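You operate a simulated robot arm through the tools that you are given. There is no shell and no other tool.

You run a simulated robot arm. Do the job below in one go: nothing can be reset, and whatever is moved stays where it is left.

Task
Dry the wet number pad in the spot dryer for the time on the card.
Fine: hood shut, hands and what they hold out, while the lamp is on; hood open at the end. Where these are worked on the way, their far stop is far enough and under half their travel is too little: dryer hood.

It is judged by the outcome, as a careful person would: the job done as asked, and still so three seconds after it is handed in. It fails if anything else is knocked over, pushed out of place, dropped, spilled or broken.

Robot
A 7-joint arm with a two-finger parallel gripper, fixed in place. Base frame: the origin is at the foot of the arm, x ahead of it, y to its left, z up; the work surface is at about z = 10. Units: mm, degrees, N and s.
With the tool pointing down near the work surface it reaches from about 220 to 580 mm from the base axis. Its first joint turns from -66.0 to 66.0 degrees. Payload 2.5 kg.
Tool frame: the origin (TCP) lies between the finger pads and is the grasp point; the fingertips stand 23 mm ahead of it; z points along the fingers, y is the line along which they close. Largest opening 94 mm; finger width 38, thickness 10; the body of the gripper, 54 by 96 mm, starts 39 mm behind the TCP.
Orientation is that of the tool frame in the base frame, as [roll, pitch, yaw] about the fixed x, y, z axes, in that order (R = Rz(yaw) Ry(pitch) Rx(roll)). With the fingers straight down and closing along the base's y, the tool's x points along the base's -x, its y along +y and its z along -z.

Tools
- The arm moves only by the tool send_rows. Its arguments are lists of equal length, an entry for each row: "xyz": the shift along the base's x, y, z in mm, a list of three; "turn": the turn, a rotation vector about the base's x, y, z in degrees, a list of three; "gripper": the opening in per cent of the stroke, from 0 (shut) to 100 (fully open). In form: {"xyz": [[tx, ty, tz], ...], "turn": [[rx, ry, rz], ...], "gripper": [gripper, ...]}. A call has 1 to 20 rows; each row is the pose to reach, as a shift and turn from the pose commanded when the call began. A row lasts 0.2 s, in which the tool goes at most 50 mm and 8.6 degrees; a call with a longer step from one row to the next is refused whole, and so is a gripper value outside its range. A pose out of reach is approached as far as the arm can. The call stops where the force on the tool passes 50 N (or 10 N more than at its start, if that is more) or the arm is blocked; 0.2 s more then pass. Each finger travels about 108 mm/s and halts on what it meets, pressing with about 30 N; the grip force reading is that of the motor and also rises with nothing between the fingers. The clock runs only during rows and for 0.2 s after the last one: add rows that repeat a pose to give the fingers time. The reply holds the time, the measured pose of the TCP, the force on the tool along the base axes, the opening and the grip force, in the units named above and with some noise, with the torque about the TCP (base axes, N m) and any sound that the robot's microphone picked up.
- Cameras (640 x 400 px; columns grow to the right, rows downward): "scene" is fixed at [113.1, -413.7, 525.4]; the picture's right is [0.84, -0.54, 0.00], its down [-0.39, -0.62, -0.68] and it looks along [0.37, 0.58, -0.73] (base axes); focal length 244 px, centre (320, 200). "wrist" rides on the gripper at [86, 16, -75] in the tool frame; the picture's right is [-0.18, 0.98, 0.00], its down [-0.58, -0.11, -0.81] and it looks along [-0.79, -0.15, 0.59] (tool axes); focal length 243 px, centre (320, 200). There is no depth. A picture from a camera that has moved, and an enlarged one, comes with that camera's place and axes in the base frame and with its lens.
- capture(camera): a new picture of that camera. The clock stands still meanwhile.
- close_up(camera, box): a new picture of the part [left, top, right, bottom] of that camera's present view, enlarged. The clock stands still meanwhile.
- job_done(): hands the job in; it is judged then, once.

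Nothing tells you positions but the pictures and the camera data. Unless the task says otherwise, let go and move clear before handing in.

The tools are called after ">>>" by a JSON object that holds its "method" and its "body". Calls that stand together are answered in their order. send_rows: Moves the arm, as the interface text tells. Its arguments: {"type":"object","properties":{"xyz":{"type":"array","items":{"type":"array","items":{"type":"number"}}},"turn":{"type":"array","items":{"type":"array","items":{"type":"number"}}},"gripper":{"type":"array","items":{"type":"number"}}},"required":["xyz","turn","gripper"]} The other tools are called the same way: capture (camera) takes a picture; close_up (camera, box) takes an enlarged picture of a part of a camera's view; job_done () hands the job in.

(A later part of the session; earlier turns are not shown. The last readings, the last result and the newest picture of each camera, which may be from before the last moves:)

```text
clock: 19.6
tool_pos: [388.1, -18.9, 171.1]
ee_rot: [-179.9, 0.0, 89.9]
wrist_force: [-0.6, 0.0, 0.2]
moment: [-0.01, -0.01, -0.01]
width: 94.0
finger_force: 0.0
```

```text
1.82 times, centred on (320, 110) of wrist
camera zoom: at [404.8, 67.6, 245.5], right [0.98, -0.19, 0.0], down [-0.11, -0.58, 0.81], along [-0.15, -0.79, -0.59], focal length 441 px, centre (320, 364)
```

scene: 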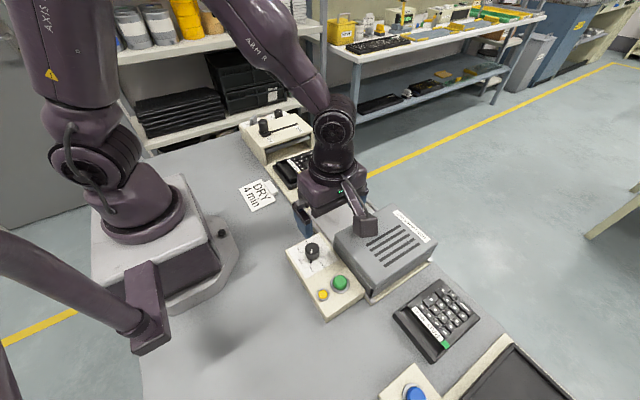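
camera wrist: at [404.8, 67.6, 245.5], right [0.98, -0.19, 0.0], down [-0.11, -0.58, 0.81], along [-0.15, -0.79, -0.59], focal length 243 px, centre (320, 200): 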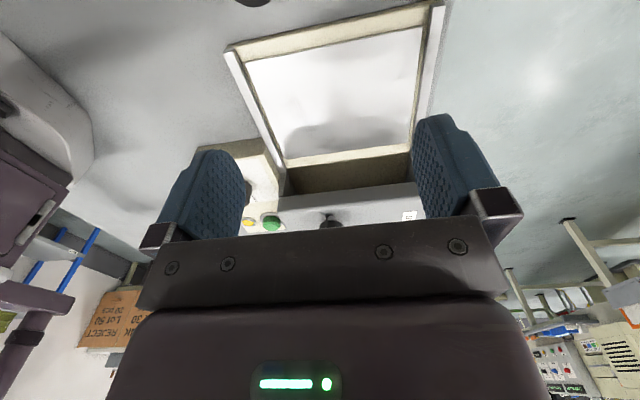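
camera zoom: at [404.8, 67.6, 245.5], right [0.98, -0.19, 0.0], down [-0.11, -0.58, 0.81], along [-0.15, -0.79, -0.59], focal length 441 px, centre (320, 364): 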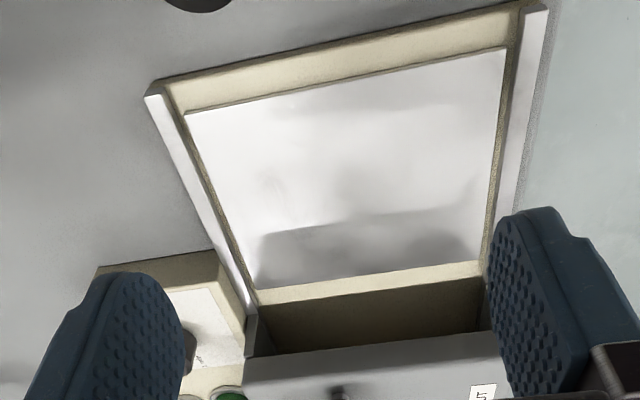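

The bare plate (x 322–473, y −141 to −20) is the bed and the hood now stands open over the −y half. Next I'll turn the tool so the fingers close along x and move above pad 40's grip bar.

>>> {"method": "send_rows", "body": {"xyz": [[0, 0, 20], [0, 0, 40], [-3, 10, 50], [-6, 20, 50], [-9, 30, 50], [-12, 40, 50], [-15, 50, 50], [-18, 60, 50], [-21, 70, 50], [-24, 80, 50], [-27, 90, 50], [-30, 100, 50], [-33, 110, 50], [-36, 120, 50], [-40, 130, 50], [-44, 140, 50], [-48, 150, 50], [-50.5, 157.4, 40], [-50.5, 157.4, 20], [-50.5, 157.4, 0]], "turn": [[0, 0, 8.5], [0, 0, 17], [0, 0, 25.5], [0, 0, 34], [0, 0, 42.5], [0, 0, 51], [0, 0, 59.5], [0, 0, 68], [0, 0, 76.5], [0, 0, 85], [0, 0, 93.5], [0, 0, 102], [0, 0, 110.5], [0, 0, 119], [0, 0, 127.5], [0, 0, 136], [0, 0, 144.5], [0, 0, 153], [0, 0, 161.5], [0, 0, 170]], "gripper": [60, 30, 17, 17, 17, 17, 17, 17, 17, 17, 17, 17, 17, 17, 17, 17, 17, 17, 17, 17]}}

>>> {"method": "send_rows", "body": {"xyz": [[0, 0, 0], [0, 0, 0], [0, 0, -20]], "turn": [[0, 0, 8], [0, 0, 10], [0, 0, 10]], "gripper": [17, 17, 17]}}

>>> {"method": "capture", "body": {"camera": "wrist"}}

>>> {"method": "capture", "body": {"camera": "scene"}}

```text
clock: 23.8
tool_pos: [335.5, 138.9, 171.3]
ee_rot: [179.9, 0.0, -99.9]
wrist_force: [-1.0, -0.2, 1.1]
moment: [0.0, 0.0, 0.0]
width: 16.1
finger_force: 0.1
```

```text
clock: 24.6
tool_pos: [333.8, 137.4, 152.0]
ee_rot: [179.9, 0.0, -89.9]
wrist_force: [0.7, 0.0, -0.7]
moment: [-0.01, 0.0, 0.01]
width: 16.0
finger_force: 0.0
```

```text
taken
camera wrist: at [319.1, 51.6, 226.7], right [-0.98, 0.18, 0.0], down [0.11, 0.58, 0.81], along [0.15, 0.79, -0.59], focal length 243 px, centre (320, 200)
```

wrist: 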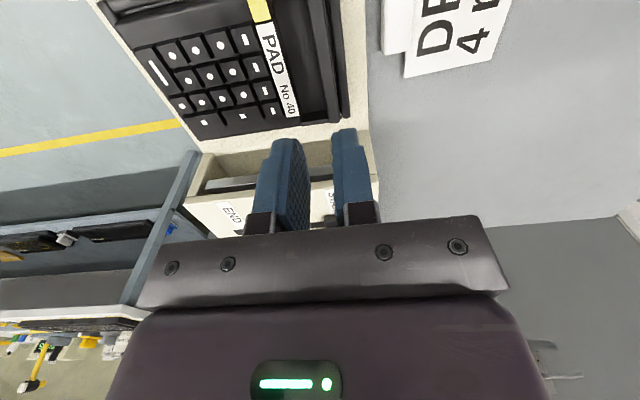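

```text
taken
```

scene: 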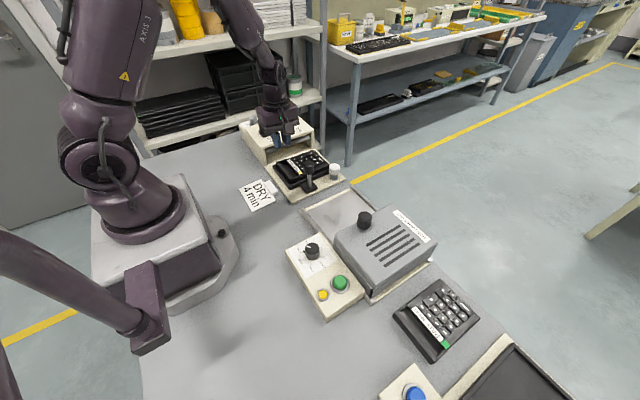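

>>> {"method": "close_up", "body": {"camera": "wrist", "box": [220, 0, 420, 150]}}

```text
2.67 times, centred on (320, 75) of wrist
camera zoom: at [319.1, 51.6, 226.7], right [-0.98, 0.18, 0.0], down [0.11, 0.58, 0.81], along [0.15, 0.79, -0.59], focal length 647 px, centre (320, 533)
```

zoom: 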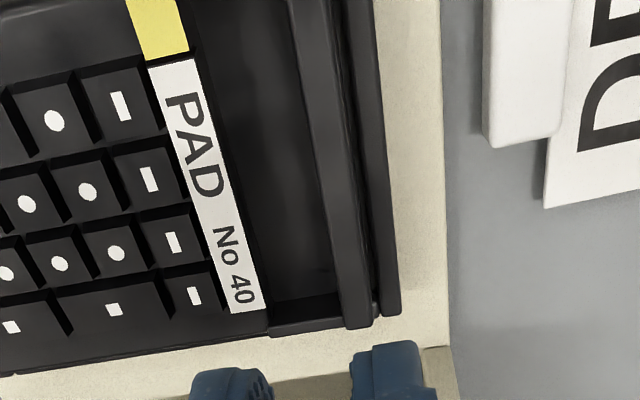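

The bar appears about 4 mm to −x of the tool axis. I'll shift, descend part way and check again.

>>> {"method": "send_rows", "body": {"xyz": [[-4, 0, -20], [-4, 0, -45], [-4, 0, -60], [-4, 0, -60]], "turn": [[0, 0, 0], [0, 0, 0], [0, 0, 0], [0, 0, 0]], "gripper": [17, 17, 17, 17]}}

>>> {"method": "close_up", "body": {"camera": "wrist", "box": [240, 60, 400, 180]}}

>>> {"method": "close_up", "body": {"camera": "scene", "box": [240, 110, 350, 210]}}

>>> {"method": "capture", "body": {"camera": "wrist"}}

```text
clock: 25.6
tool_pos: [329.6, 137.9, 90.6]
ee_rot: [-180.0, 0.0, -90.0]
wrist_force: [-0.1, 0.3, -0.1]
moment: [-0.01, -0.02, -0.03]
width: 16.1
finger_force: 0.0
```

```text
3.33 times, centred on (320, 120) of wrist
camera zoom: at [314.6, 51.8, 166.2], right [-0.98, 0.18, 0.0], down [0.11, 0.58, 0.81], along [0.15, 0.79, -0.59], focal length 809 px, centre (320, 467)
```

zoom: 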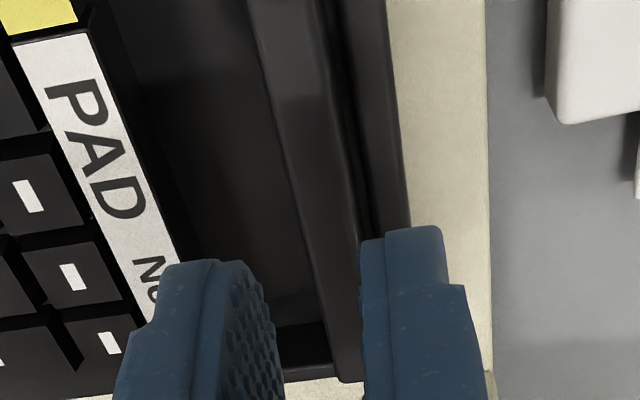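

```text
4.00 times, centred on (295, 160) of scene
camera zoom: at [113.1, -413.7, 525.4], right [0.84, -0.54, 0.0], down [-0.39, -0.62, -0.68], along [0.37, 0.58, -0.73], focal length 975 px, centre (420, 360)
```

zoom: 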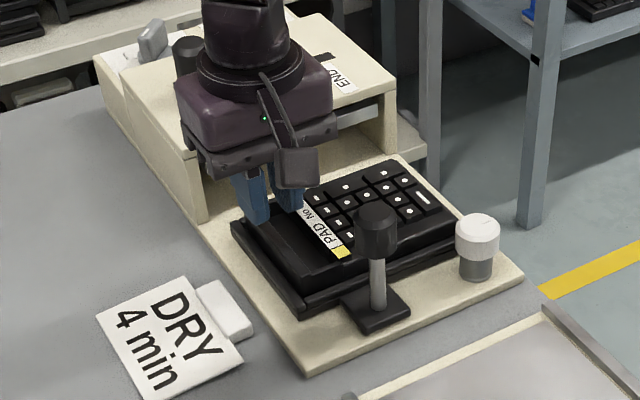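

```text
taken
camera wrist: at [314.6, 51.8, 166.2], right [-0.98, 0.18, 0.0], down [0.11, 0.58, 0.81], along [0.15, 0.79, -0.59], focal length 243 px, centre (320, 200)
```

wrist: 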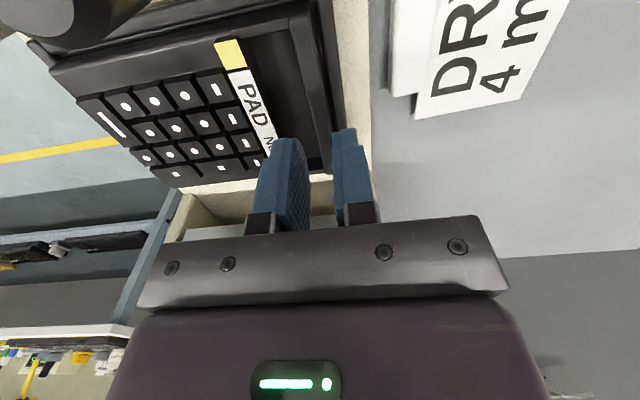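

The fingers now straddle the bar: bar centred on the axis, inner finger over the recess, outer finger outside. I'll descend slowly and watch the force.

>>> {"method": "send_rows", "body": {"xyz": [[0, 0, -10], [0, 0, -20], [0, 0, -28], [0, 0, -32], [0, 0, -35], [0, 0, -35]], "turn": [[0, 0, 0], [0, 0, 0], [0, 0, 0], [0, 0, 0], [0, 0, 0], [0, 0, 0]], "gripper": [18, 18, 18, 18, 18, 18]}}

>>> {"method": "close_up", "body": {"camera": "wrist", "box": [240, 60, 400, 180]}}

>>> {"method": "close_up", "body": {"camera": "scene", "box": [265, 140, 335, 200]}}

```text
clock: 27.0
tool_pos: [330.9, 137.7, 57.1]
ee_rot: [-180.0, 0.0, -90.0]
wrist_force: [-0.7, 0.1, -0.5]
moment: [0.01, 0.04, 0.01]
width: 16.8
finger_force: 0.1
```

```text
3.33 times, centred on (320, 120) of wrist
camera zoom: at [314.9, 52.0, 131.2], right [-0.98, 0.18, 0.0], down [0.11, 0.58, 0.81], along [0.15, 0.79, -0.59], focal length 809 px, centre (320, 467)
```

zoom: 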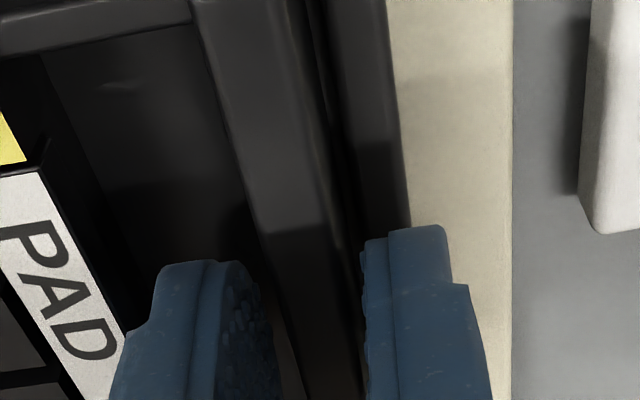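

```text
6.67 times, centred on (300, 170) of scene
camera zoom: at [113.1, -413.7, 525.4], right [0.84, -0.54, 0.0], down [-0.39, -0.62, -0.68], along [0.37, 0.58, -0.73], focal length 1625 px, centre (453, 400)
```

zoom: 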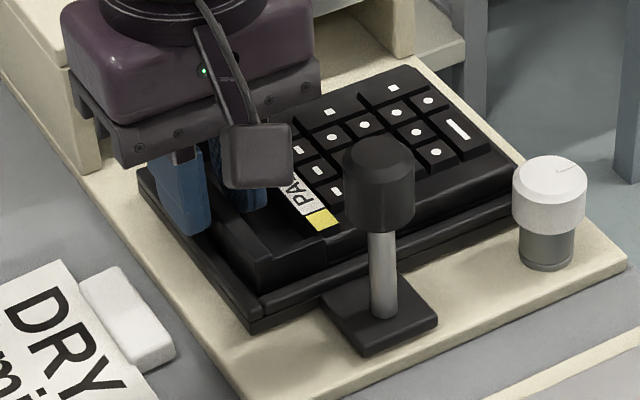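

>>> {"method": "send_rows", "body": {"xyz": [[0, 0, -1.5], [0, 0, -3], [0, 0, -3]], "turn": [[0, 0, 0], [0, 0, 0], [0, 0, 0]], "gripper": [18, 18, 18]}}

>>> {"method": "close_up", "body": {"camera": "scene", "box": [265, 150, 315, 195]}}

```text
clock: 27.8
tool_pos: [331.3, 136.8, 54.5]
ee_rot: [180.0, 0.0, -90.1]
wrist_force: [-0.3, -0.7, 0.1]
moment: [0.01, -0.01, 0.02]
width: 16.7
finger_force: 0.1
```

```text
8.89 times, centred on (290, 172) of scene
camera zoom: at [113.1, -413.7, 525.4], right [0.84, -0.54, 0.0], down [-0.39, -0.62, -0.68], along [0.37, 0.58, -0.73], focal length 2167 px, centre (587, 444)
```

zoom: 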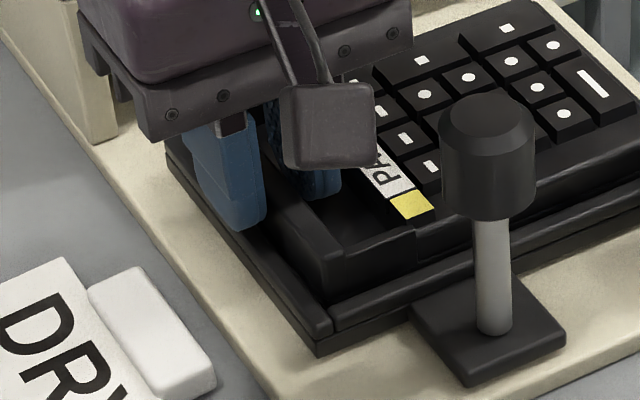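

The outer fingertip is just above the nest rail and well below the bar's top edge. I'll close on the bar now.

>>> {"method": "send_rows", "body": {"xyz": [[0, 0, 0], [0, 0, 0], [0, 0, 0]], "turn": [[0, 0, 0], [0, 0, 0], [0, 0, 0]], "gripper": [0, 0, 0]}}

```text
clock: 28.6
tool_pos: [331.9, 136.7, 53.9]
ee_rot: [-179.9, 0.0, -90.1]
wrist_force: [0.0, 0.4, -0.5]
moment: [-0.1, -0.02, 0.01]
width: 9.5
finger_force: 29.9
```

The bar is gripped (9.5 mm thick). I'll lift slowly and check the weight and that the pad comes free of the nest.

>>> {"method": "send_rows", "body": {"xyz": [[0, 0, 2], [0, 0, 5], [0, 0, 9], [0, 0, 14], [0, 0, 14]], "turn": [[0, 0, 0], [0, 0, 0], [0, 0, 0], [0, 0, 0], [0, 0, 0]], "gripper": [0, 0, 0, 0, 0]}}

>>> {"method": "close_up", "body": {"camera": "scene", "box": [250, 120, 370, 210]}}

>>> {"method": "capture", "body": {"camera": "wrist"}}

```text
clock: 29.8
tool_pos: [329.7, 138.4, 67.9]
ee_rot: [-179.9, 0.0, -90.0]
wrist_force: [0.4, -0.4, -1.4]
moment: [-0.01, 0.06, 0.04]
width: 9.5
finger_force: 29.8
```

```text
4.44 times, centred on (310, 165) of scene
camera zoom: at [113.1, -413.7, 525.4], right [0.84, -0.54, 0.0], down [-0.39, -0.62, -0.68], along [0.37, 0.58, -0.73], focal length 1083 px, centre (364, 356)
```

zoom: 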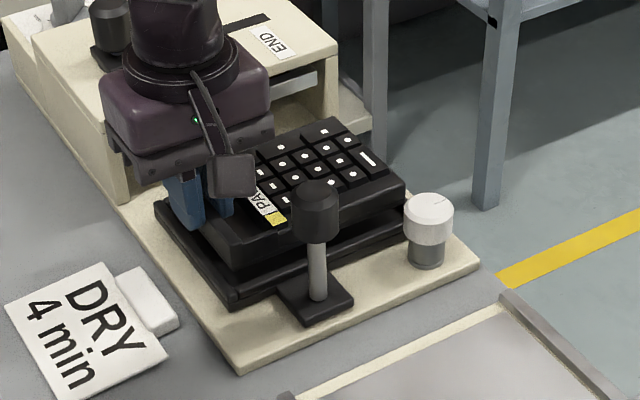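

```text
taken
camera wrist: at [314.7, 52.2, 143.0], right [-0.98, 0.18, 0.0], down [0.11, 0.58, 0.81], along [0.15, 0.79, -0.59], focal length 243 px, centre (320, 200)
```

wrist: 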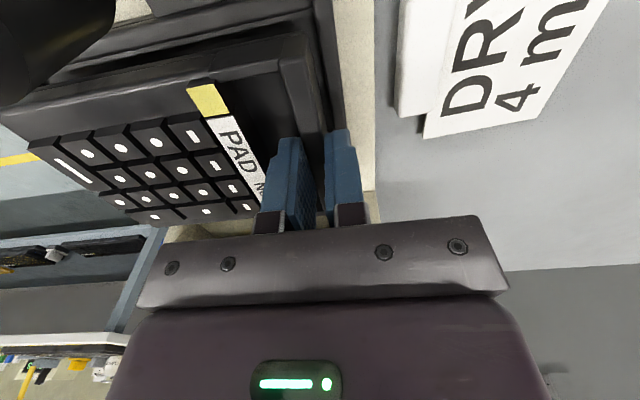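

The pad is free and level, weighing only about 1.4 N. I'll lift it well above the handle, carry it to over the dryer bed and look before lowering.

>>> {"method": "send_rows", "body": {"xyz": [[0, 0, 20], [0, 0, 45], [0, 0, 70], [0, 0, 90], [0, 0, 100], [0, -10, 100], [1, -30, 100], [2, -55, 100], [3, -80, 100], [4, -105, 100], [4, -130, 100], [4, -155, 100], [4, -180, 100], [4, -200, 100], [4, -213, 100], [4, -217, 100], [4, -217, 100]], "turn": [[0, 0, 0], [0, 0, 0], [0, 0, 0], [0, 0, 0], [0, 0, 0], [0, 0, 0], [0, 0, 0], [0, 0, 0], [0, 0, 0], [0, 0, 0], [0, 0, 0], [0, 0, 0], [0, 0, 0], [0, 0, 0], [0, 0, 0], [0, 0, 0], [0, 0, 0]], "gripper": [0, 0, 0, 0, 0, 0, 0, 0, 0, 0, 0, 0, 0, 0, 0, 0, 0]}}

>>> {"method": "capture", "body": {"camera": "wrist"}}

>>> {"method": "close_up", "body": {"camera": "scene", "box": [260, 120, 460, 270]}}

```text
clock: 33.4
tool_pos: [334.3, -79.5, 168.2]
ee_rot: [-179.9, 0.0, -90.0]
wrist_force: [0.6, -0.8, -1.5]
moment: [0.03, 0.07, -0.01]
width: 9.2
finger_force: 30.3
```

```text
taken
camera wrist: at [319.1, -165.8, 242.8], right [-0.98, 0.18, 0.0], down [0.11, 0.58, 0.81], along [0.15, 0.79, -0.59], focal length 243 px, centre (320, 200)
```

wrist: 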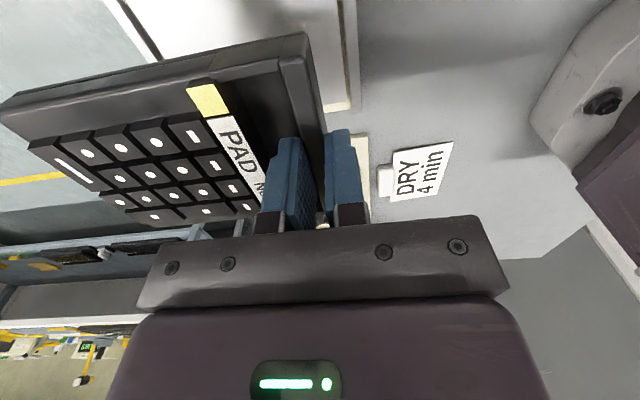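

```text
2.67 times, centred on (360, 195) of scene
camera zoom: at [113.1, -413.7, 525.4], right [0.84, -0.54, 0.0], down [-0.39, -0.62, -0.68], along [0.37, 0.58, -0.73], focal length 650 px, centre (213, 213)
```

zoom: 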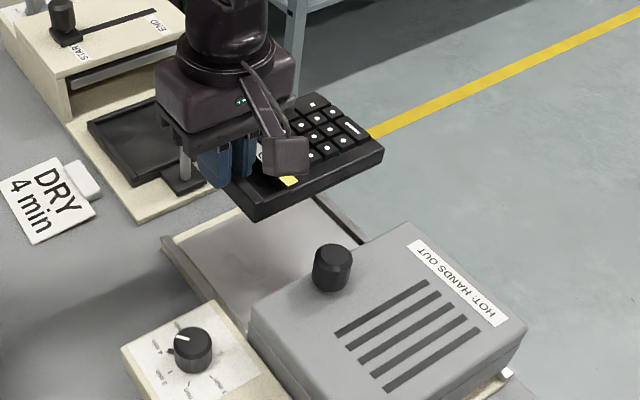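

The pad hangs level over the bed with a clear gap to the hood. I'll lower to just above the plate and check.

>>> {"method": "send_rows", "body": {"xyz": [[0, 0, -20], [0, 0, -45], [0, 0, -70], [0, 0, -85], [0, 0, -95], [0, 0, -95]], "turn": [[0, 0, 0], [0, 0, 0], [0, 0, 0], [0, 0, 0], [0, 0, 0], [0, 0, 0]], "gripper": [0, 0, 0, 0, 0, 0]}}

>>> {"method": "close_up", "body": {"camera": "scene", "box": [280, 150, 440, 270]}}

>>> {"method": "capture", "body": {"camera": "wrist"}}

```text
clock: 34.8
tool_pos: [335.1, -81.2, 72.2]
ee_rot: [-179.9, 0.0, -90.0]
wrist_force: [0.1, -0.4, -1.3]
moment: [-0.02, 0.07, -0.02]
width: 9.1
finger_force: 30.6
```

```text
3.33 times, centred on (360, 210) of scene
camera zoom: at [113.1, -413.7, 525.4], right [0.84, -0.54, 0.0], down [-0.39, -0.62, -0.68], along [0.37, 0.58, -0.73], focal length 812 px, centre (187, 167)
```

zoom: 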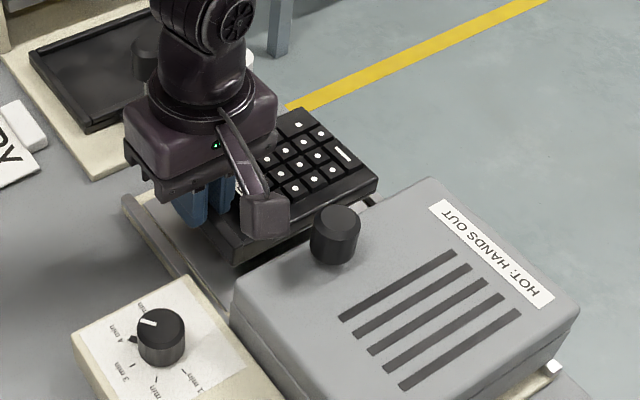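

```text
taken
camera wrist: at [319.6, -166.3, 147.2], right [-0.98, 0.18, 0.0], down [0.11, 0.58, 0.81], along [0.15, 0.79, -0.59], focal length 243 px, centre (320, 200)
```

wrist: 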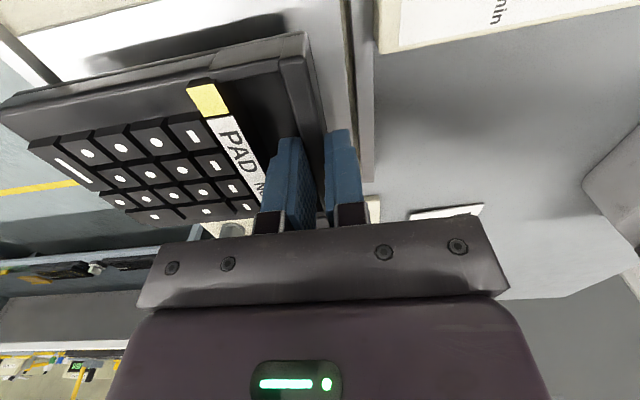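

>>> {"method": "send_rows", "body": {"xyz": [[0, 0, -6], [0, 0, -12], [0, 0, -14], [0, 0, -14]], "turn": [[0, 0, 0], [0, 0, 0], [0, 0, 0], [0, 0, 0]], "gripper": [0, 0, 0, 0]}}

>>> {"method": "send_rows", "body": {"xyz": [[0, 0, -1], [0, 0, -2], [0, 0, -2]], "turn": [[0, 0, 0], [0, 0, 0], [0, 0, 0]], "gripper": [0, 0, 0]}}

>>> {"method": "close_up", "body": {"camera": "scene", "box": [290, 170, 400, 250]}}

```text
clock: 35.8
tool_pos: [334.5, -79.7, 57.6]
ee_rot: [-180.0, 0.0, -90.0]
wrist_force: [0.1, -0.7, -1.2]
moment: [-0.01, 0.08, 0.0]
width: 9.3
finger_force: 29.8
```

```text
clock: 36.6
tool_pos: [334.1, -79.2, 56.2]
ee_rot: [179.9, 0.0, -89.9]
wrist_force: [0.4, -0.7, -1.5]
moment: [-0.01, 0.05, 0.02]
width: 9.2
finger_force: 29.8
```

```text
5.00 times, centred on (345, 210) of scene
camera zoom: at [113.1, -413.7, 525.4], right [0.84, -0.54, 0.0], down [-0.39, -0.62, -0.68], along [0.37, 0.58, -0.73], focal length 1219 px, centre (195, 150)
```

zoom: 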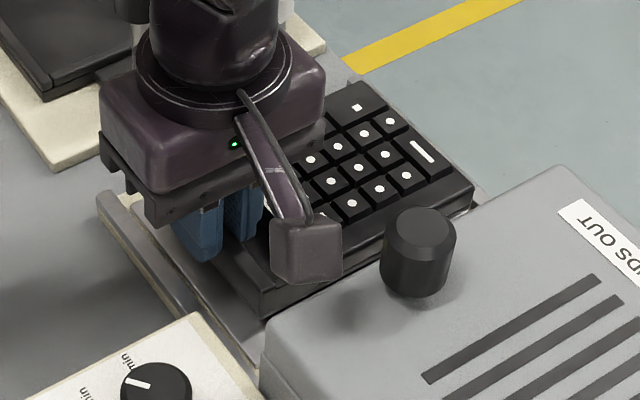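

>>> {"method": "send_rows", "body": {"xyz": [[0, 0, -1], [0, 0, -2], [0, 0, -2]], "turn": [[0, 0, 0], [0, 0, 0], [0, 0, 0]], "gripper": [0, 0, 0]}}

>>> {"method": "send_rows", "body": {"xyz": [[0, 0, -1], [0, 0, -2], [0, 0, -2]], "turn": [[0, 0, 0], [0, 0, 0], [0, 0, 0]], "gripper": [0, 0, 0]}}

```text
clock: 37.4
tool_pos: [333.3, -79.0, 54.2]
ee_rot: [-180.0, -0.1, -90.0]
wrist_force: [0.8, 0.1, -1.4]
moment: [0.0, 0.1, -0.03]
width: 9.7
finger_force: 29.9
```

```text
clock: 38.2
tool_pos: [334.9, -79.5, 52.4]
ee_rot: [179.9, 0.0, -90.0]
wrist_force: [0.3, 0.0, -1.7]
moment: [0.01, 0.09, -0.04]
width: 9.3
finger_force: 30.1
```

>>> {"method": "send_rows", "body": {"xyz": [[0, 0, -1], [0, 0, -2], [0, 0, -2]], "turn": [[0, 0, 0], [0, 0, 0], [0, 0, 0]], "gripper": [0, 0, 0]}}

>>> {"method": "send_rows", "body": {"xyz": [[0, 0, -1], [0, 0, -1.5], [0, 0, -1.5]], "turn": [[0, 0, 0], [0, 0, 0], [0, 0, 0]], "gripper": [0, 0, 0]}}

>>> {"method": "close_up", "body": {"camera": "scene", "box": [290, 170, 400, 250]}}

>>> {"method": "capture", "body": {"camera": "wrist"}}

```text
clock: 39.0
tool_pos: [334.7, -79.0, 51.9]
ee_rot: [-179.9, 0.0, -90.1]
wrist_force: [0.8, -0.2, -1.6]
moment: [-0.01, 0.11, -0.01]
width: 9.4
finger_force: 29.7
```

```text
clock: 39.8
tool_pos: [334.5, -78.9, 49.2]
ee_rot: [180.0, 0.0, -90.0]
wrist_force: [0.4, 0.0, -1.7]
moment: [-0.01, 0.1, 0.01]
width: 9.4
finger_force: 30.2
```

```text
5.00 times, centred on (345, 210) of scene
camera zoom: at [113.1, -413.7, 525.4], right [0.84, -0.54, 0.0], down [-0.39, -0.62, -0.68], along [0.37, 0.58, -0.73], focal length 1219 px, centre (195, 150)
```

zoom: 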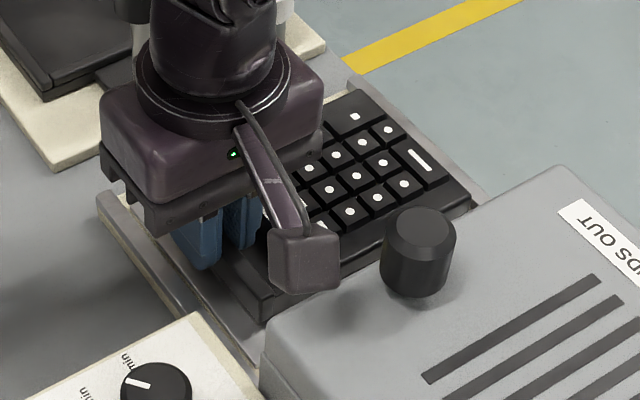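

```text
taken
camera wrist: at [318.6, -164.5, 123.5], right [-0.98, 0.18, 0.0], down [0.11, 0.58, 0.81], along [0.15, 0.79, -0.59], focal length 243 px, centre (320, 200)
```

wrist: 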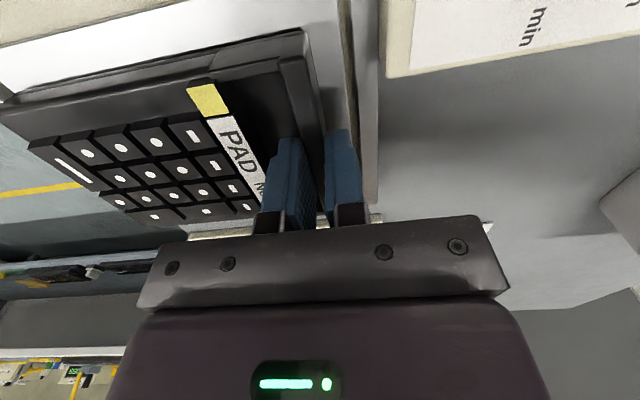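

>>> {"method": "send_rows", "body": {"xyz": [[0, 0, -1], [0, 0, -2], [0, 0, -2]], "turn": [[0, 0, 0], [0, 0, 0], [0, 0, 0]], "gripper": [0, 0, 0]}}

>>> {"method": "send_rows", "body": {"xyz": [[0, 0, -1], [0, 0, -2], [0, 0, -2]], "turn": [[0, 0, 0], [0, 0, 0], [0, 0, 0]], "gripper": [0, 0, 0]}}

>>> {"method": "capture", "body": {"camera": "wrist"}}

```text
clock: 40.6
tool_pos: [335.4, -78.0, 46.9]
ee_rot: [-179.8, -0.1, -90.0]
wrist_force: [-5.5, 3.6, 24.8]
moment: [0.05, 0.12, -0.06]
width: 9.6
finger_force: 29.7
```

```text
clock: 41.4
tool_pos: [333.9, -80.2, 44.2]
ee_rot: [-180.0, 0.0, -90.0]
wrist_force: [-5.0, 5.6, 24.5]
moment: [0.14, 0.09, 0.02]
width: 9.2
finger_force: 30.5
```

```text
taken
camera wrist: at [318.9, -165.4, 119.8], right [-0.98, 0.18, 0.0], down [0.11, 0.58, 0.81], along [0.15, 0.79, -0.59], focal length 243 px, centre (320, 200)
```

wrist: 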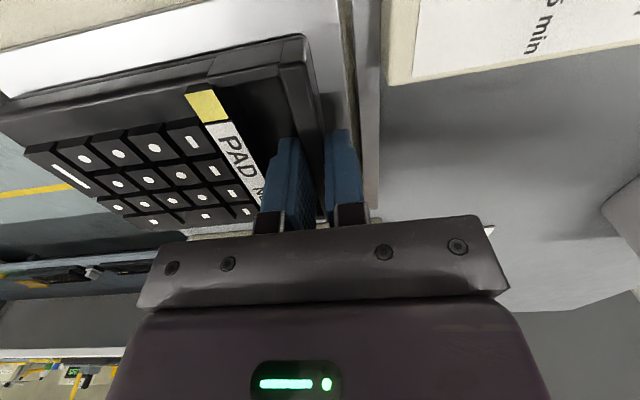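

The pad has touched down on the bed. I'll open the fingers just enough to clear the bar and lift straight up.

>>> {"method": "send_rows", "body": {"xyz": [[0, 0, 0.5], [0, 0, 0.5], [0, 0, 0.5]], "turn": [[0, 0, 0], [0, 0, 0], [0, 0, 0]], "gripper": [17, 17, 17]}}

>>> {"method": "close_up", "body": {"camera": "wrist", "box": [240, 60, 400, 180]}}

>>> {"method": "close_up", "body": {"camera": "scene", "box": [290, 170, 400, 250]}}

```text
clock: 42.2
tool_pos: [335.7, -78.8, 45.9]
ee_rot: [180.0, 0.1, -90.0]
wrist_force: [0.5, -0.1, -0.2]
moment: [0.01, -0.01, -0.03]
width: 15.8
finger_force: 0.1
```

```text
3.33 times, centred on (320, 120) of wrist
camera zoom: at [318.8, -165.3, 119.9], right [-0.98, 0.18, 0.0], down [0.11, 0.58, 0.81], along [0.15, 0.79, -0.59], focal length 809 px, centre (320, 467)
```

zoom: 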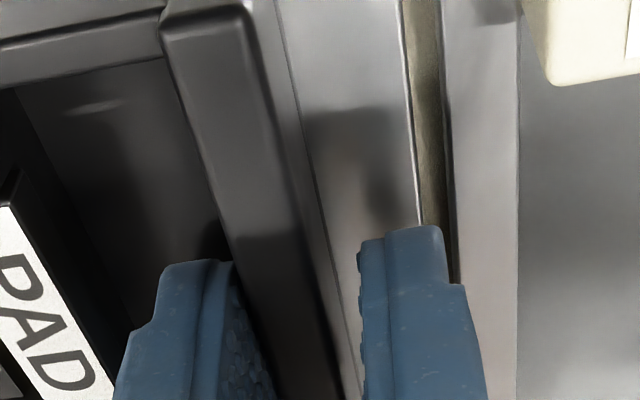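

```text
5.00 times, centred on (345, 210) of scene
camera zoom: at [113.1, -413.7, 525.4], right [0.84, -0.54, 0.0], down [-0.39, -0.62, -0.68], along [0.37, 0.58, -0.73], focal length 1219 px, centre (195, 150)
```

zoom: 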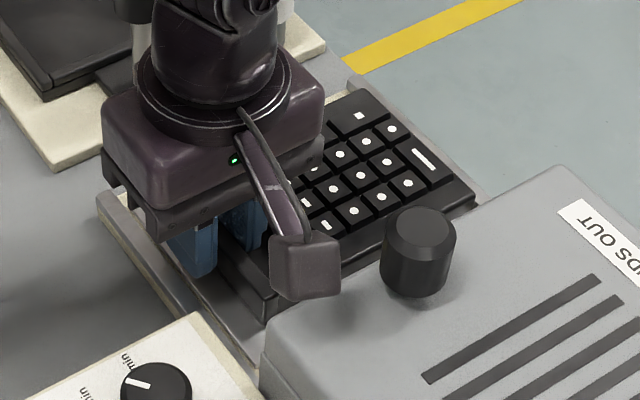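

>>> {"method": "send_rows", "body": {"xyz": [[0, 0, 3], [0, 0, 8], [0, 0, 14]], "turn": [[0, 0, 0], [0, 0, 0], [0, 0, 0]], "gripper": [20, 20, 20]}}

>>> {"method": "close_up", "body": {"camera": "wrist", "box": [200, 0, 400, 180]}}

```text
clock: 43.0
tool_pos: [334.0, -78.8, 58.1]
ee_rot: [-180.0, -0.1, -90.1]
wrist_force: [-0.3, 0.3, 0.1]
moment: [0.04, 0.02, 0.02]
width: 18.8
finger_force: 0.1
```

```text
2.22 times, centred on (300, 90) of wrist
camera zoom: at [318.8, -165.1, 133.7], right [-0.98, 0.18, 0.0], down [0.11, 0.58, 0.81], along [0.15, 0.79, -0.59], focal length 539 px, centre (364, 444)
```

zoom: 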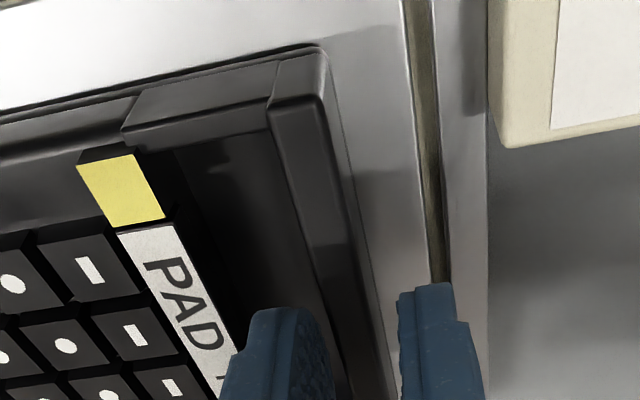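

Clean release. I'll lift away and check the pad's placement in the bed.

>>> {"method": "send_rows", "body": {"xyz": [[0, 0, 25], [0, 0, 60], [0, 15, 100], [-20, 60, 130]], "turn": [[0, 0, 0], [0, 0, 0], [0, 0, 0], [0, 0, 0]], "gripper": [25, 40, 50, 50]}}

>>> {"method": "close_up", "body": {"camera": "scene", "box": [280, 160, 440, 280]}}

>>> {"method": "capture", "body": {"camera": "wrist"}}

```text
refused: row 4 steps farther than a row can; nothing moved
```

```text
3.33 times, centred on (360, 220) of scene
camera zoom: at [113.1, -413.7, 525.4], right [0.84, -0.54, 0.0], down [-0.39, -0.62, -0.68], along [0.37, 0.58, -0.73], focal length 812 px, centre (187, 133)
```

zoom: 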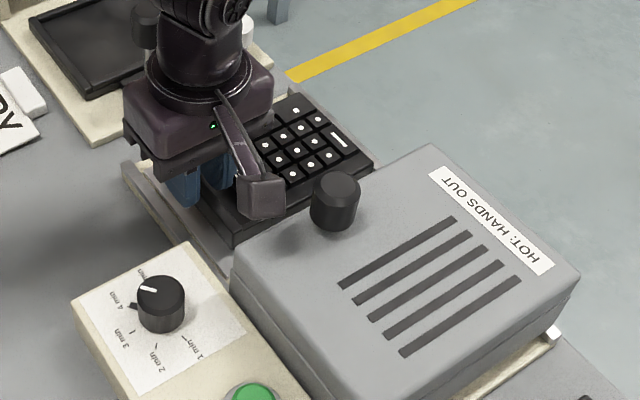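

```text
taken
camera wrist: at [318.8, -165.1, 133.7], right [-0.98, 0.18, 0.0], down [0.11, 0.58, 0.81], along [0.15, 0.79, -0.59], focal length 243 px, centre (320, 200)
```

wrist: 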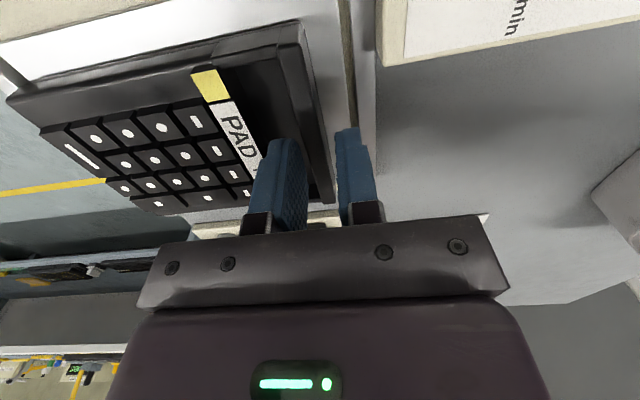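

The last row step was too long, so nothing moved. I'll resend it with shorter steps.

>>> {"method": "send_rows", "body": {"xyz": [[0, 0, 25], [0, 0, 60], [0, 10, 100], [-10, 40, 125], [-20, 80, 130], [-20, 110, 130]], "turn": [[0, 0, 0], [0, 0, 0], [0, 0, 0], [0, 0, 0], [0, 0, 0], [0, 0, 0]], "gripper": [25, 40, 50, 50, 50, 50]}}

>>> {"method": "close_up", "body": {"camera": "scene", "box": [280, 160, 440, 280]}}

>>> {"method": "capture", "body": {"camera": "wrist"}}

```text
clock: 44.4
tool_pos: [316.8, 31.9, 191.7]
ee_rot: [180.0, 0.0, -89.9]
wrist_force: [0.2, 0.3, -0.7]
moment: [-0.02, 0.02, 0.03]
width: 47.1
finger_force: 0.1
```

```text
3.33 times, centred on (360, 220) of scene
camera zoom: at [113.0, -413.7, 525.4], right [0.84, -0.54, 0.0], down [-0.39, -0.62, -0.68], along [0.37, 0.58, -0.73], focal length 812 px, centre (187, 133)
```

zoom: 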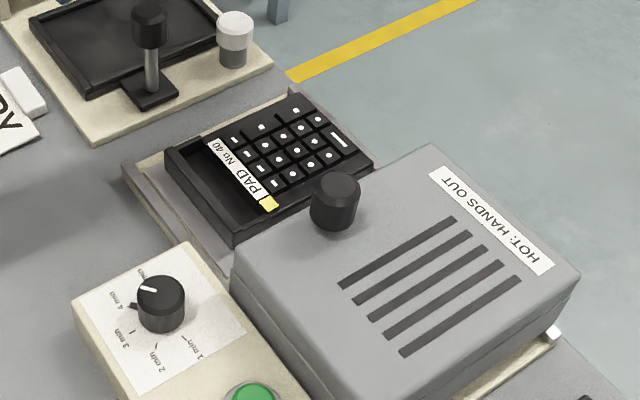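

```text
taken
camera wrist: at [301.2, -55.4, 266.6], right [-0.98, 0.18, 0.0], down [0.11, 0.58, 0.81], along [0.15, 0.79, -0.59], focal length 243 px, centre (320, 200)
```

wrist: 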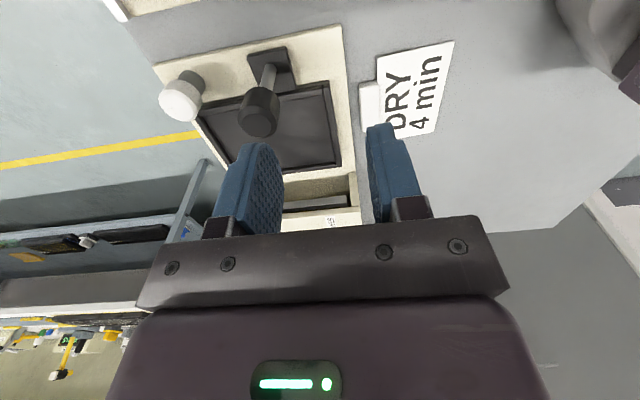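

Pad 40 lies flat inside the bed (x 337–470, y −132 to −35), well clear of the rails. Next I'll go over the hood's knob, tool turned so the fingers close along y, to slide the hood shut.

>>> {"method": "send_rows", "body": {"xyz": [[6, -20, 0], [12, -40, 0], [18, -60, 0], [24, -80, 0], [30, -100, 0], [36, -120, 0], [42, -140, 0], [48, -160, 0], [54, -180, 0], [60, -200, -10], [64, -212.7, -19], [64, -212.7, -19]], "turn": [[0, 0, -8], [0, 0, -16], [0, 0, -24], [0, 0, -32], [0, 0, -40], [0, 0, -48], [0, 0, -56], [0, 0, -64], [0, 0, -72], [0, 0, -80], [0, 0, -88], [0, 0, -90]], "gripper": [65, 65, 65, 65, 65, 65, 65, 65, 65, 65, 65, 65]}}

>>> {"method": "capture", "body": {"camera": "wrist"}}

>>> {"method": "close_up", "body": {"camera": "wrist", "box": [220, 40, 420, 190]}}

```text
clock: 47.0
tool_pos: [380.2, -182.3, 169.0]
ee_rot: [-180.0, 0.1, 179.9]
wrist_force: [0.3, 0.1, 0.6]
moment: [0.0, -0.03, 0.01]
width: 61.4
finger_force: 0.1
```

```text
taken
camera wrist: at [293.6, -166.2, 244.3], right [0.19, 0.98, 0.0], down [0.58, -0.11, 0.81], along [0.79, -0.15, -0.59], focal length 243 px, centre (320, 200)
```

wrist: 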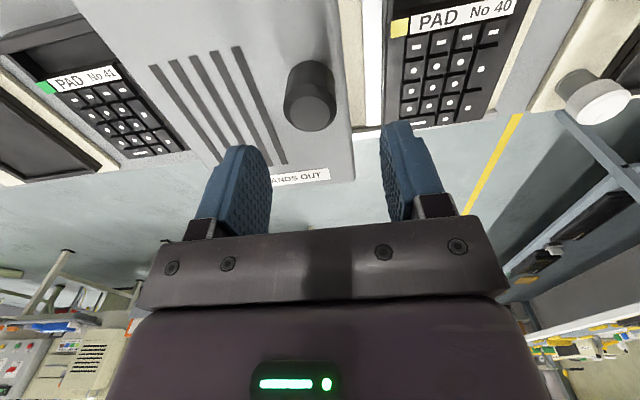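

```text
2.67 times, centred on (320, 115) of wrist
camera zoom: at [293.6, -166.2, 244.3], right [0.19, 0.98, 0.0], down [0.58, -0.11, 0.81], along [0.79, -0.15, -0.59], focal length 647 px, centre (320, 427)
```

zoom: 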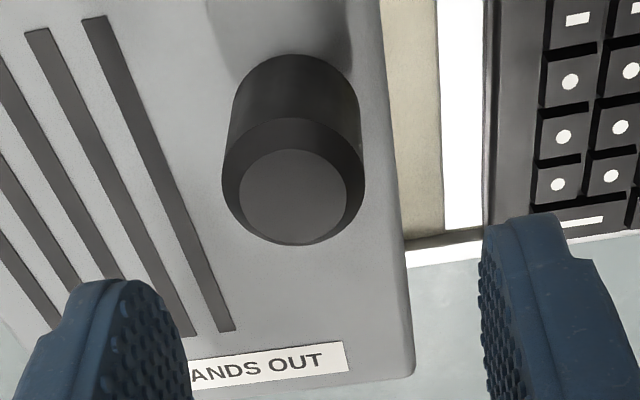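

The knob is about 6 mm to −y of the tool axis. I'll correct and lower around it.

>>> {"method": "send_rows", "body": {"xyz": [[-2, -6, -15], [-2, -6, -35], [-2, -6, -50], [-2, -6, -56], [-2, -6, -56]], "turn": [[0, 0, 0], [0, 0, 0], [0, 0, 0], [0, 0, 0], [0, 0, 0]], "gripper": [65, 65, 65, 65, 65]}}

>>> {"method": "capture", "body": {"camera": "wrist"}}

>>> {"method": "close_up", "body": {"camera": "scene", "box": [300, 150, 440, 260]}}

```text
clock: 48.2
tool_pos: [378.6, -189.9, 114.0]
ee_rot: [-180.0, 0.0, 180.0]
wrist_force: [0.4, -0.1, -0.1]
moment: [0.0, 0.0, -0.01]
width: 61.2
finger_force: 0.1
```

```text
taken
camera wrist: at [292.2, -172.5, 189.8], right [0.18, 0.98, 0.0], down [0.58, -0.11, 0.81], along [0.79, -0.15, -0.59], focal length 243 px, centre (320, 200)
```

wrist: 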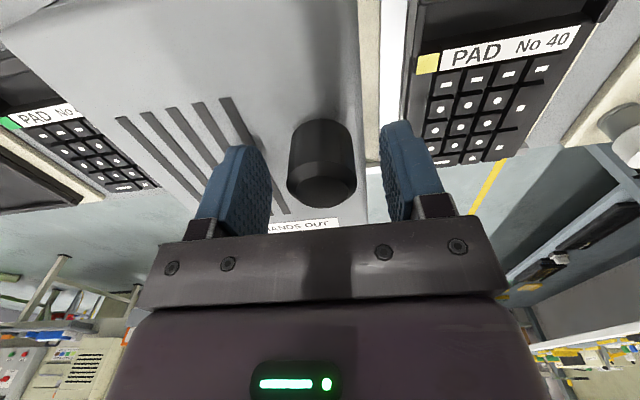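

```text
3.64 times, centred on (370, 205) of scene
camera zoom: at [113.1, -413.7, 525.4], right [0.84, -0.54, 0.0], down [-0.39, -0.62, -0.68], along [0.37, 0.58, -0.73], focal length 886 px, centre (138, 182)
```

zoom: 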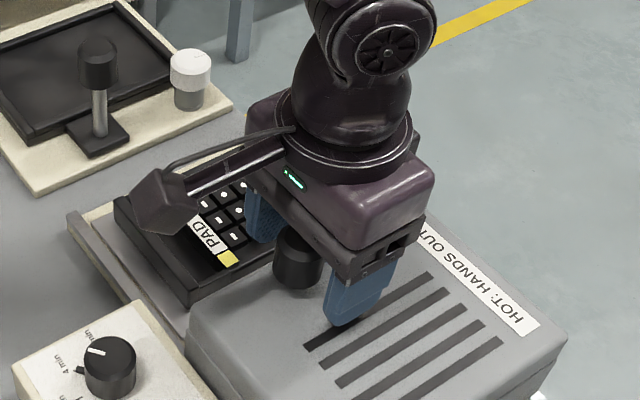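

>>> {"method": "send_rows", "body": {"xyz": [[0, 0, -3], [0, 0, -3], [0, 0, -3], [0, 0, -3]], "turn": [[0, 0, 0], [0, 0, 0], [0, 0, 0], [0, 0, 0]], "gripper": [65, 0, 0, 0]}}

```text
clock: 49.2
tool_pos: [377.2, -187.3, 111.1]
ee_rot: [179.8, -0.1, -179.7]
wrist_force: [-4.7, 22.9, 9.6]
moment: [-0.89, 0.48, -0.16]
width: 29.6
finger_force: 44.9
```

The knob is held. I'll slide the hood toward +y over the pad in small steps.

>>> {"method": "send_rows", "body": {"xyz": [[0, 4, 0], [0, 12, 0], [0, 20, 0], [0, 28, 0], [0, 36, 0], [0, 44, 0], [0, 44, 0]], "turn": [[0, 0, 0], [0, 0, 0], [0, 0, 0], [0, 0, 0], [0, 0, 0], [0, 0, 0], [0, 0, 0]], "gripper": [0, 0, 0, 0, 0, 0, 0]}}

>>> {"method": "close_up", "body": {"camera": "scene", "box": [280, 150, 460, 290]}}

```text
clock: 50.8
tool_pos: [378.0, -145.5, 111.6]
ee_rot: [-179.9, 0.4, -179.8]
wrist_force: [13.8, 0.1, 17.9]
moment: [0.58, 0.74, 0.07]
width: 29.9
finger_force: 44.4
```

```text
2.86 times, centred on (370, 220) of scene
camera zoom: at [113.0, -413.6, 525.4], right [0.84, -0.54, 0.0], down [-0.39, -0.62, -0.68], along [0.37, 0.58, -0.73], focal length 696 px, centre (177, 143)
```

zoom: 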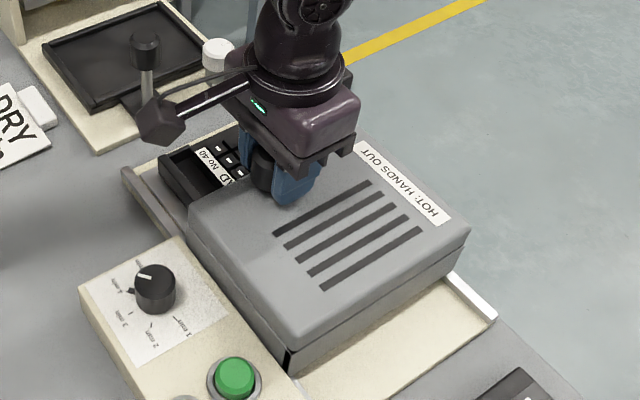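

The hood slides freely over the pad. I'll continue toward the far stop.

>>> {"method": "send_rows", "body": {"xyz": [[1, 8, 1], [1, 18, 1], [1, 28, 1], [1, 38, 1], [1, 48, 1], [1, 58, 1], [1, 66, 1], [1, 66, 1]], "turn": [[0, 0, 0], [0, 0, 0], [0, 0, 0], [0, 0, 0], [0, 0, 0], [0, 0, 0], [0, 0, 0], [0, 0, 0]], "gripper": [0, 0, 0, 0, 0, 0, 0, 0]}}

>>> {"method": "close_up", "body": {"camera": "scene", "box": [270, 130, 450, 270]}}

```text
clock: 52.6
tool_pos: [377.7, -78.0, 111.6]
ee_rot: [-179.9, 0.0, -180.0]
wrist_force: [23.7, -0.5, -30.9]
moment: [0.56, -0.26, 0.02]
width: 29.9
finger_force: 45.1
```

```text
2.86 times, centred on (360, 200) of scene
camera zoom: at [113.2, -413.7, 525.3], right [0.84, -0.54, 0.0], down [-0.39, -0.62, -0.68], along [0.37, 0.58, -0.73], focal length 696 px, centre (206, 200)
```

zoom: 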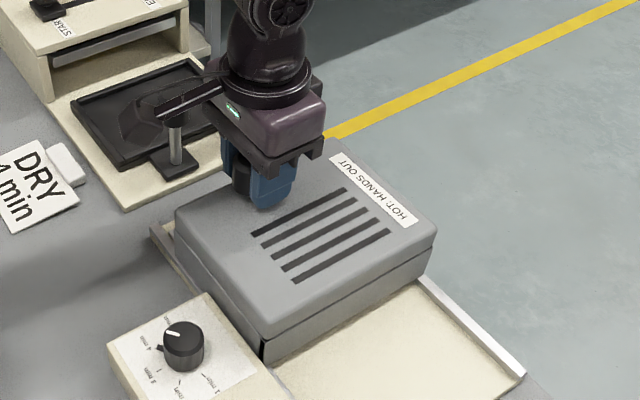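

>>> {"method": "send_rows", "body": {"xyz": [[2, 4, -1.5], [2, 10, -1.5], [2, 16, -1.5], [2, 22, -1.5], [2, 28, -1.5], [2, 28, -1.5]], "turn": [[0, 0, 0], [0, 0, 0], [0, 0, 0], [0, 0, 0], [0, 0, 0], [0, 0, 0]], "gripper": [0, 0, 0, 0, 0, 0]}}

>>> {"method": "close_up", "body": {"camera": "scene", "box": [270, 130, 450, 270]}}

```text
clock: 54.0
tool_pos: [379.1, -50.2, 110.4]
ee_rot: [-180.0, -0.4, -180.0]
wrist_force: [-28.1, -1.6, 25.2]
moment: [-0.67, 0.03, 0.05]
width: 29.7
finger_force: 45.2
```

```text
2.86 times, centred on (360, 200) of scene
camera zoom: at [113.0, -413.7, 525.4], right [0.84, -0.54, 0.0], down [-0.39, -0.62, -0.68], along [0.37, 0.58, -0.73], focal length 696 px, centre (206, 200)
```

zoom: 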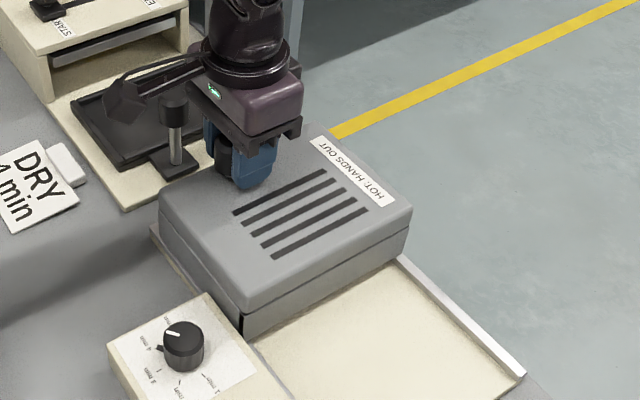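

>>> {"method": "send_rows", "body": {"xyz": [[-1, 3, 0.8], [-1, 7, 0.8], [-1, 11, 0.8], [-1, 15, 0.8], [-1, 19, 0.8], [-1, 23, 0.8]], "turn": [[0, 0, 0], [0, 0, 0], [0, 0, 0], [0, 0, 0], [0, 0, 0], [0, 0, 0]], "gripper": [0, 0, 0, 0, 0, 0]}}

>>> {"method": "close_up", "body": {"camera": "scene", "box": [270, 130, 450, 270]}}

```text
clock: 55.4
tool_pos: [377.8, -36.7, 110.6]
ee_rot: [-179.4, -0.3, 179.4]
wrist_force: [1.3, -3.9, -2.0]
moment: [1.21, 0.08, 0.14]
width: 29.9
finger_force: 45.4
stopped in row 6: the force on the tool passed its limit at 54 N (the readings are from after the stop); the commanded pose is now the measured one
```

```text
2.86 times, centred on (360, 200) of scene
camera zoom: at [113.1, -413.7, 525.4], right [0.84, -0.54, 0.0], down [-0.39, -0.62, -0.68], along [0.37, 0.58, -0.73], focal length 696 px, centre (206, 200)
```

zoom: 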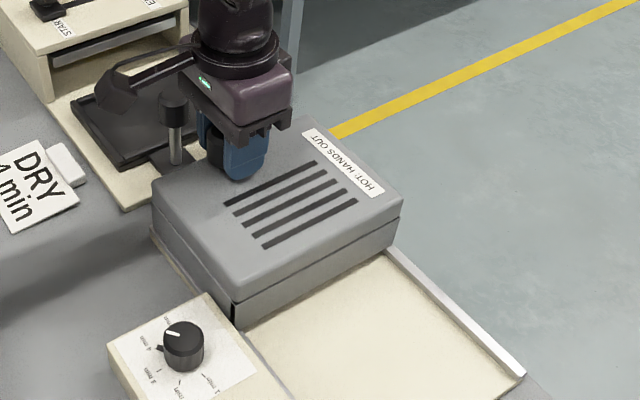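

The hood hit its far stop (shut). I'll release the knob and lift clear, then check for the hood's position.

>>> {"method": "send_rows", "body": {"xyz": [[0, 0, 0], [0, 0, 0], [0, 0, 0], [0, 0, 20], [0, 0, 60], [0, 0, 90]], "turn": [[0, 0, 0], [0, 0, 0], [0, 0, 0], [0, 0, 0], [0, 0, 0], [0, 0, 0]], "gripper": [60, 60, 60, 60, 60, 60]}}

>>> {"method": "capture", "body": {"camera": "scene"}}

>>> {"method": "close_up", "body": {"camera": "scene", "box": [280, 220, 380, 330]}}

```text
clock: 56.8
tool_pos: [380.0, -38.9, 199.7]
ee_rot: [-179.5, -0.1, 179.5]
wrist_force: [0.7, 0.0, 1.3]
moment: [0.0, 0.01, 0.04]
width: 56.6
finger_force: 0.0
```

```text
taken
```

scene: 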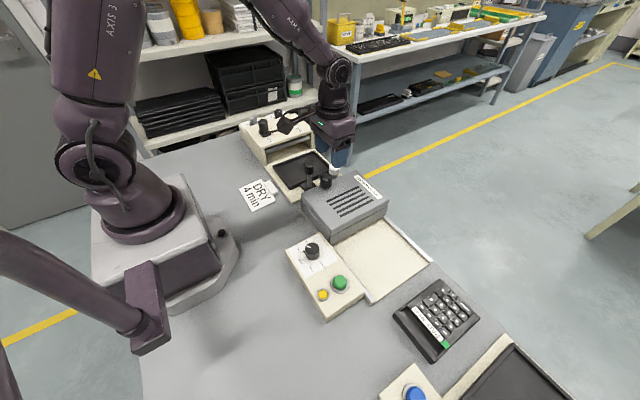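

```text
3.64 times, centred on (330, 275) of scene
camera zoom: at [113.1, -413.7, 525.4], right [0.84, -0.54, 0.0], down [-0.39, -0.62, -0.68], along [0.37, 0.58, -0.73], focal length 886 px, centre (284, -73)
```

zoom: 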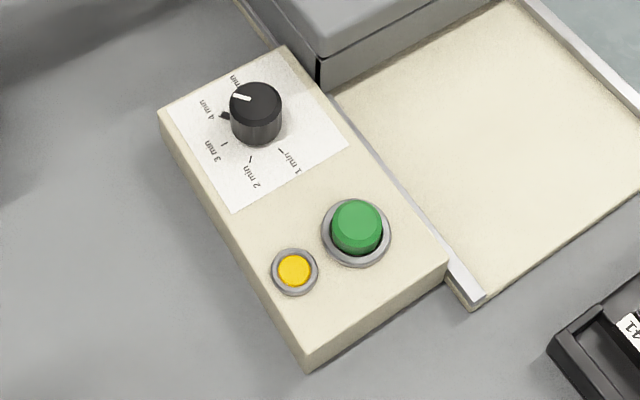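

Hood is fully over the pad and the dial reads 4 min. I'll go above the green button at about (264, −253) with closed fingers and look at both buttons first.

>>> {"method": "send_rows", "body": {"xyz": [[-20, -40, 0], [-40, -80, 0], [-60, -115, 0], [-80, -150, 0], [-100, -185, -20], [-114, -212, -40], [-114, -214, -60]], "turn": [[0, 0, 0], [0, 0, 0], [0, 0, 0], [0, 0, 0], [0, 0, 0], [0, 0, 0], [0, 0, 0]], "gripper": [0, 0, 0, 0, 0, 0, 0]}}

>>> {"method": "capture", "body": {"camera": "wrist"}}

>>> {"method": "close_up", "body": {"camera": "wrist", "box": [220, 0, 420, 160]}}

```text
clock: 58.4
tool_pos: [263.0, -251.0, 139.0]
ee_rot: [-179.4, 0.0, 179.5]
wrist_force: [0.1, -0.1, 0.6]
moment: [0.01, 0.01, 0.0]
width: 0.0
finger_force: 30.0
```

```text
taken
camera wrist: at [177.1, -232.1, 214.5], right [0.19, 0.98, -0.01], down [0.58, -0.11, 0.81], along [0.79, -0.16, -0.59], focal length 243 px, centre (320, 200)
```

wrist: 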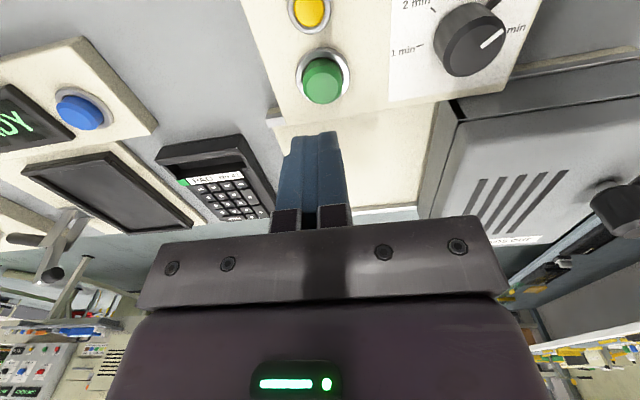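

```text
2.50 times, centred on (320, 80) of wrist
camera zoom: at [177.1, -232.1, 214.5], right [0.19, 0.98, -0.01], down [0.58, -0.11, 0.81], along [0.79, -0.16, -0.59], focal length 606 px, centre (320, 500)
```

zoom: 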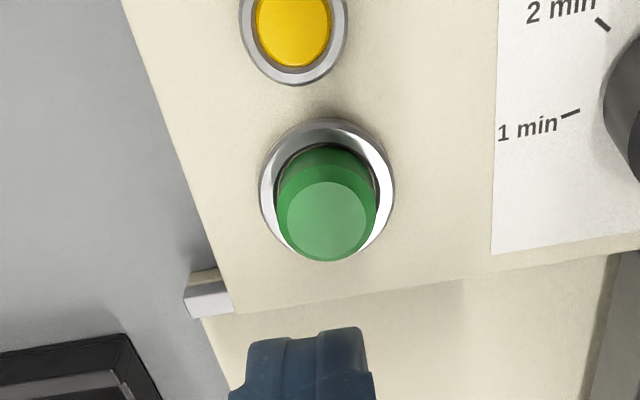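

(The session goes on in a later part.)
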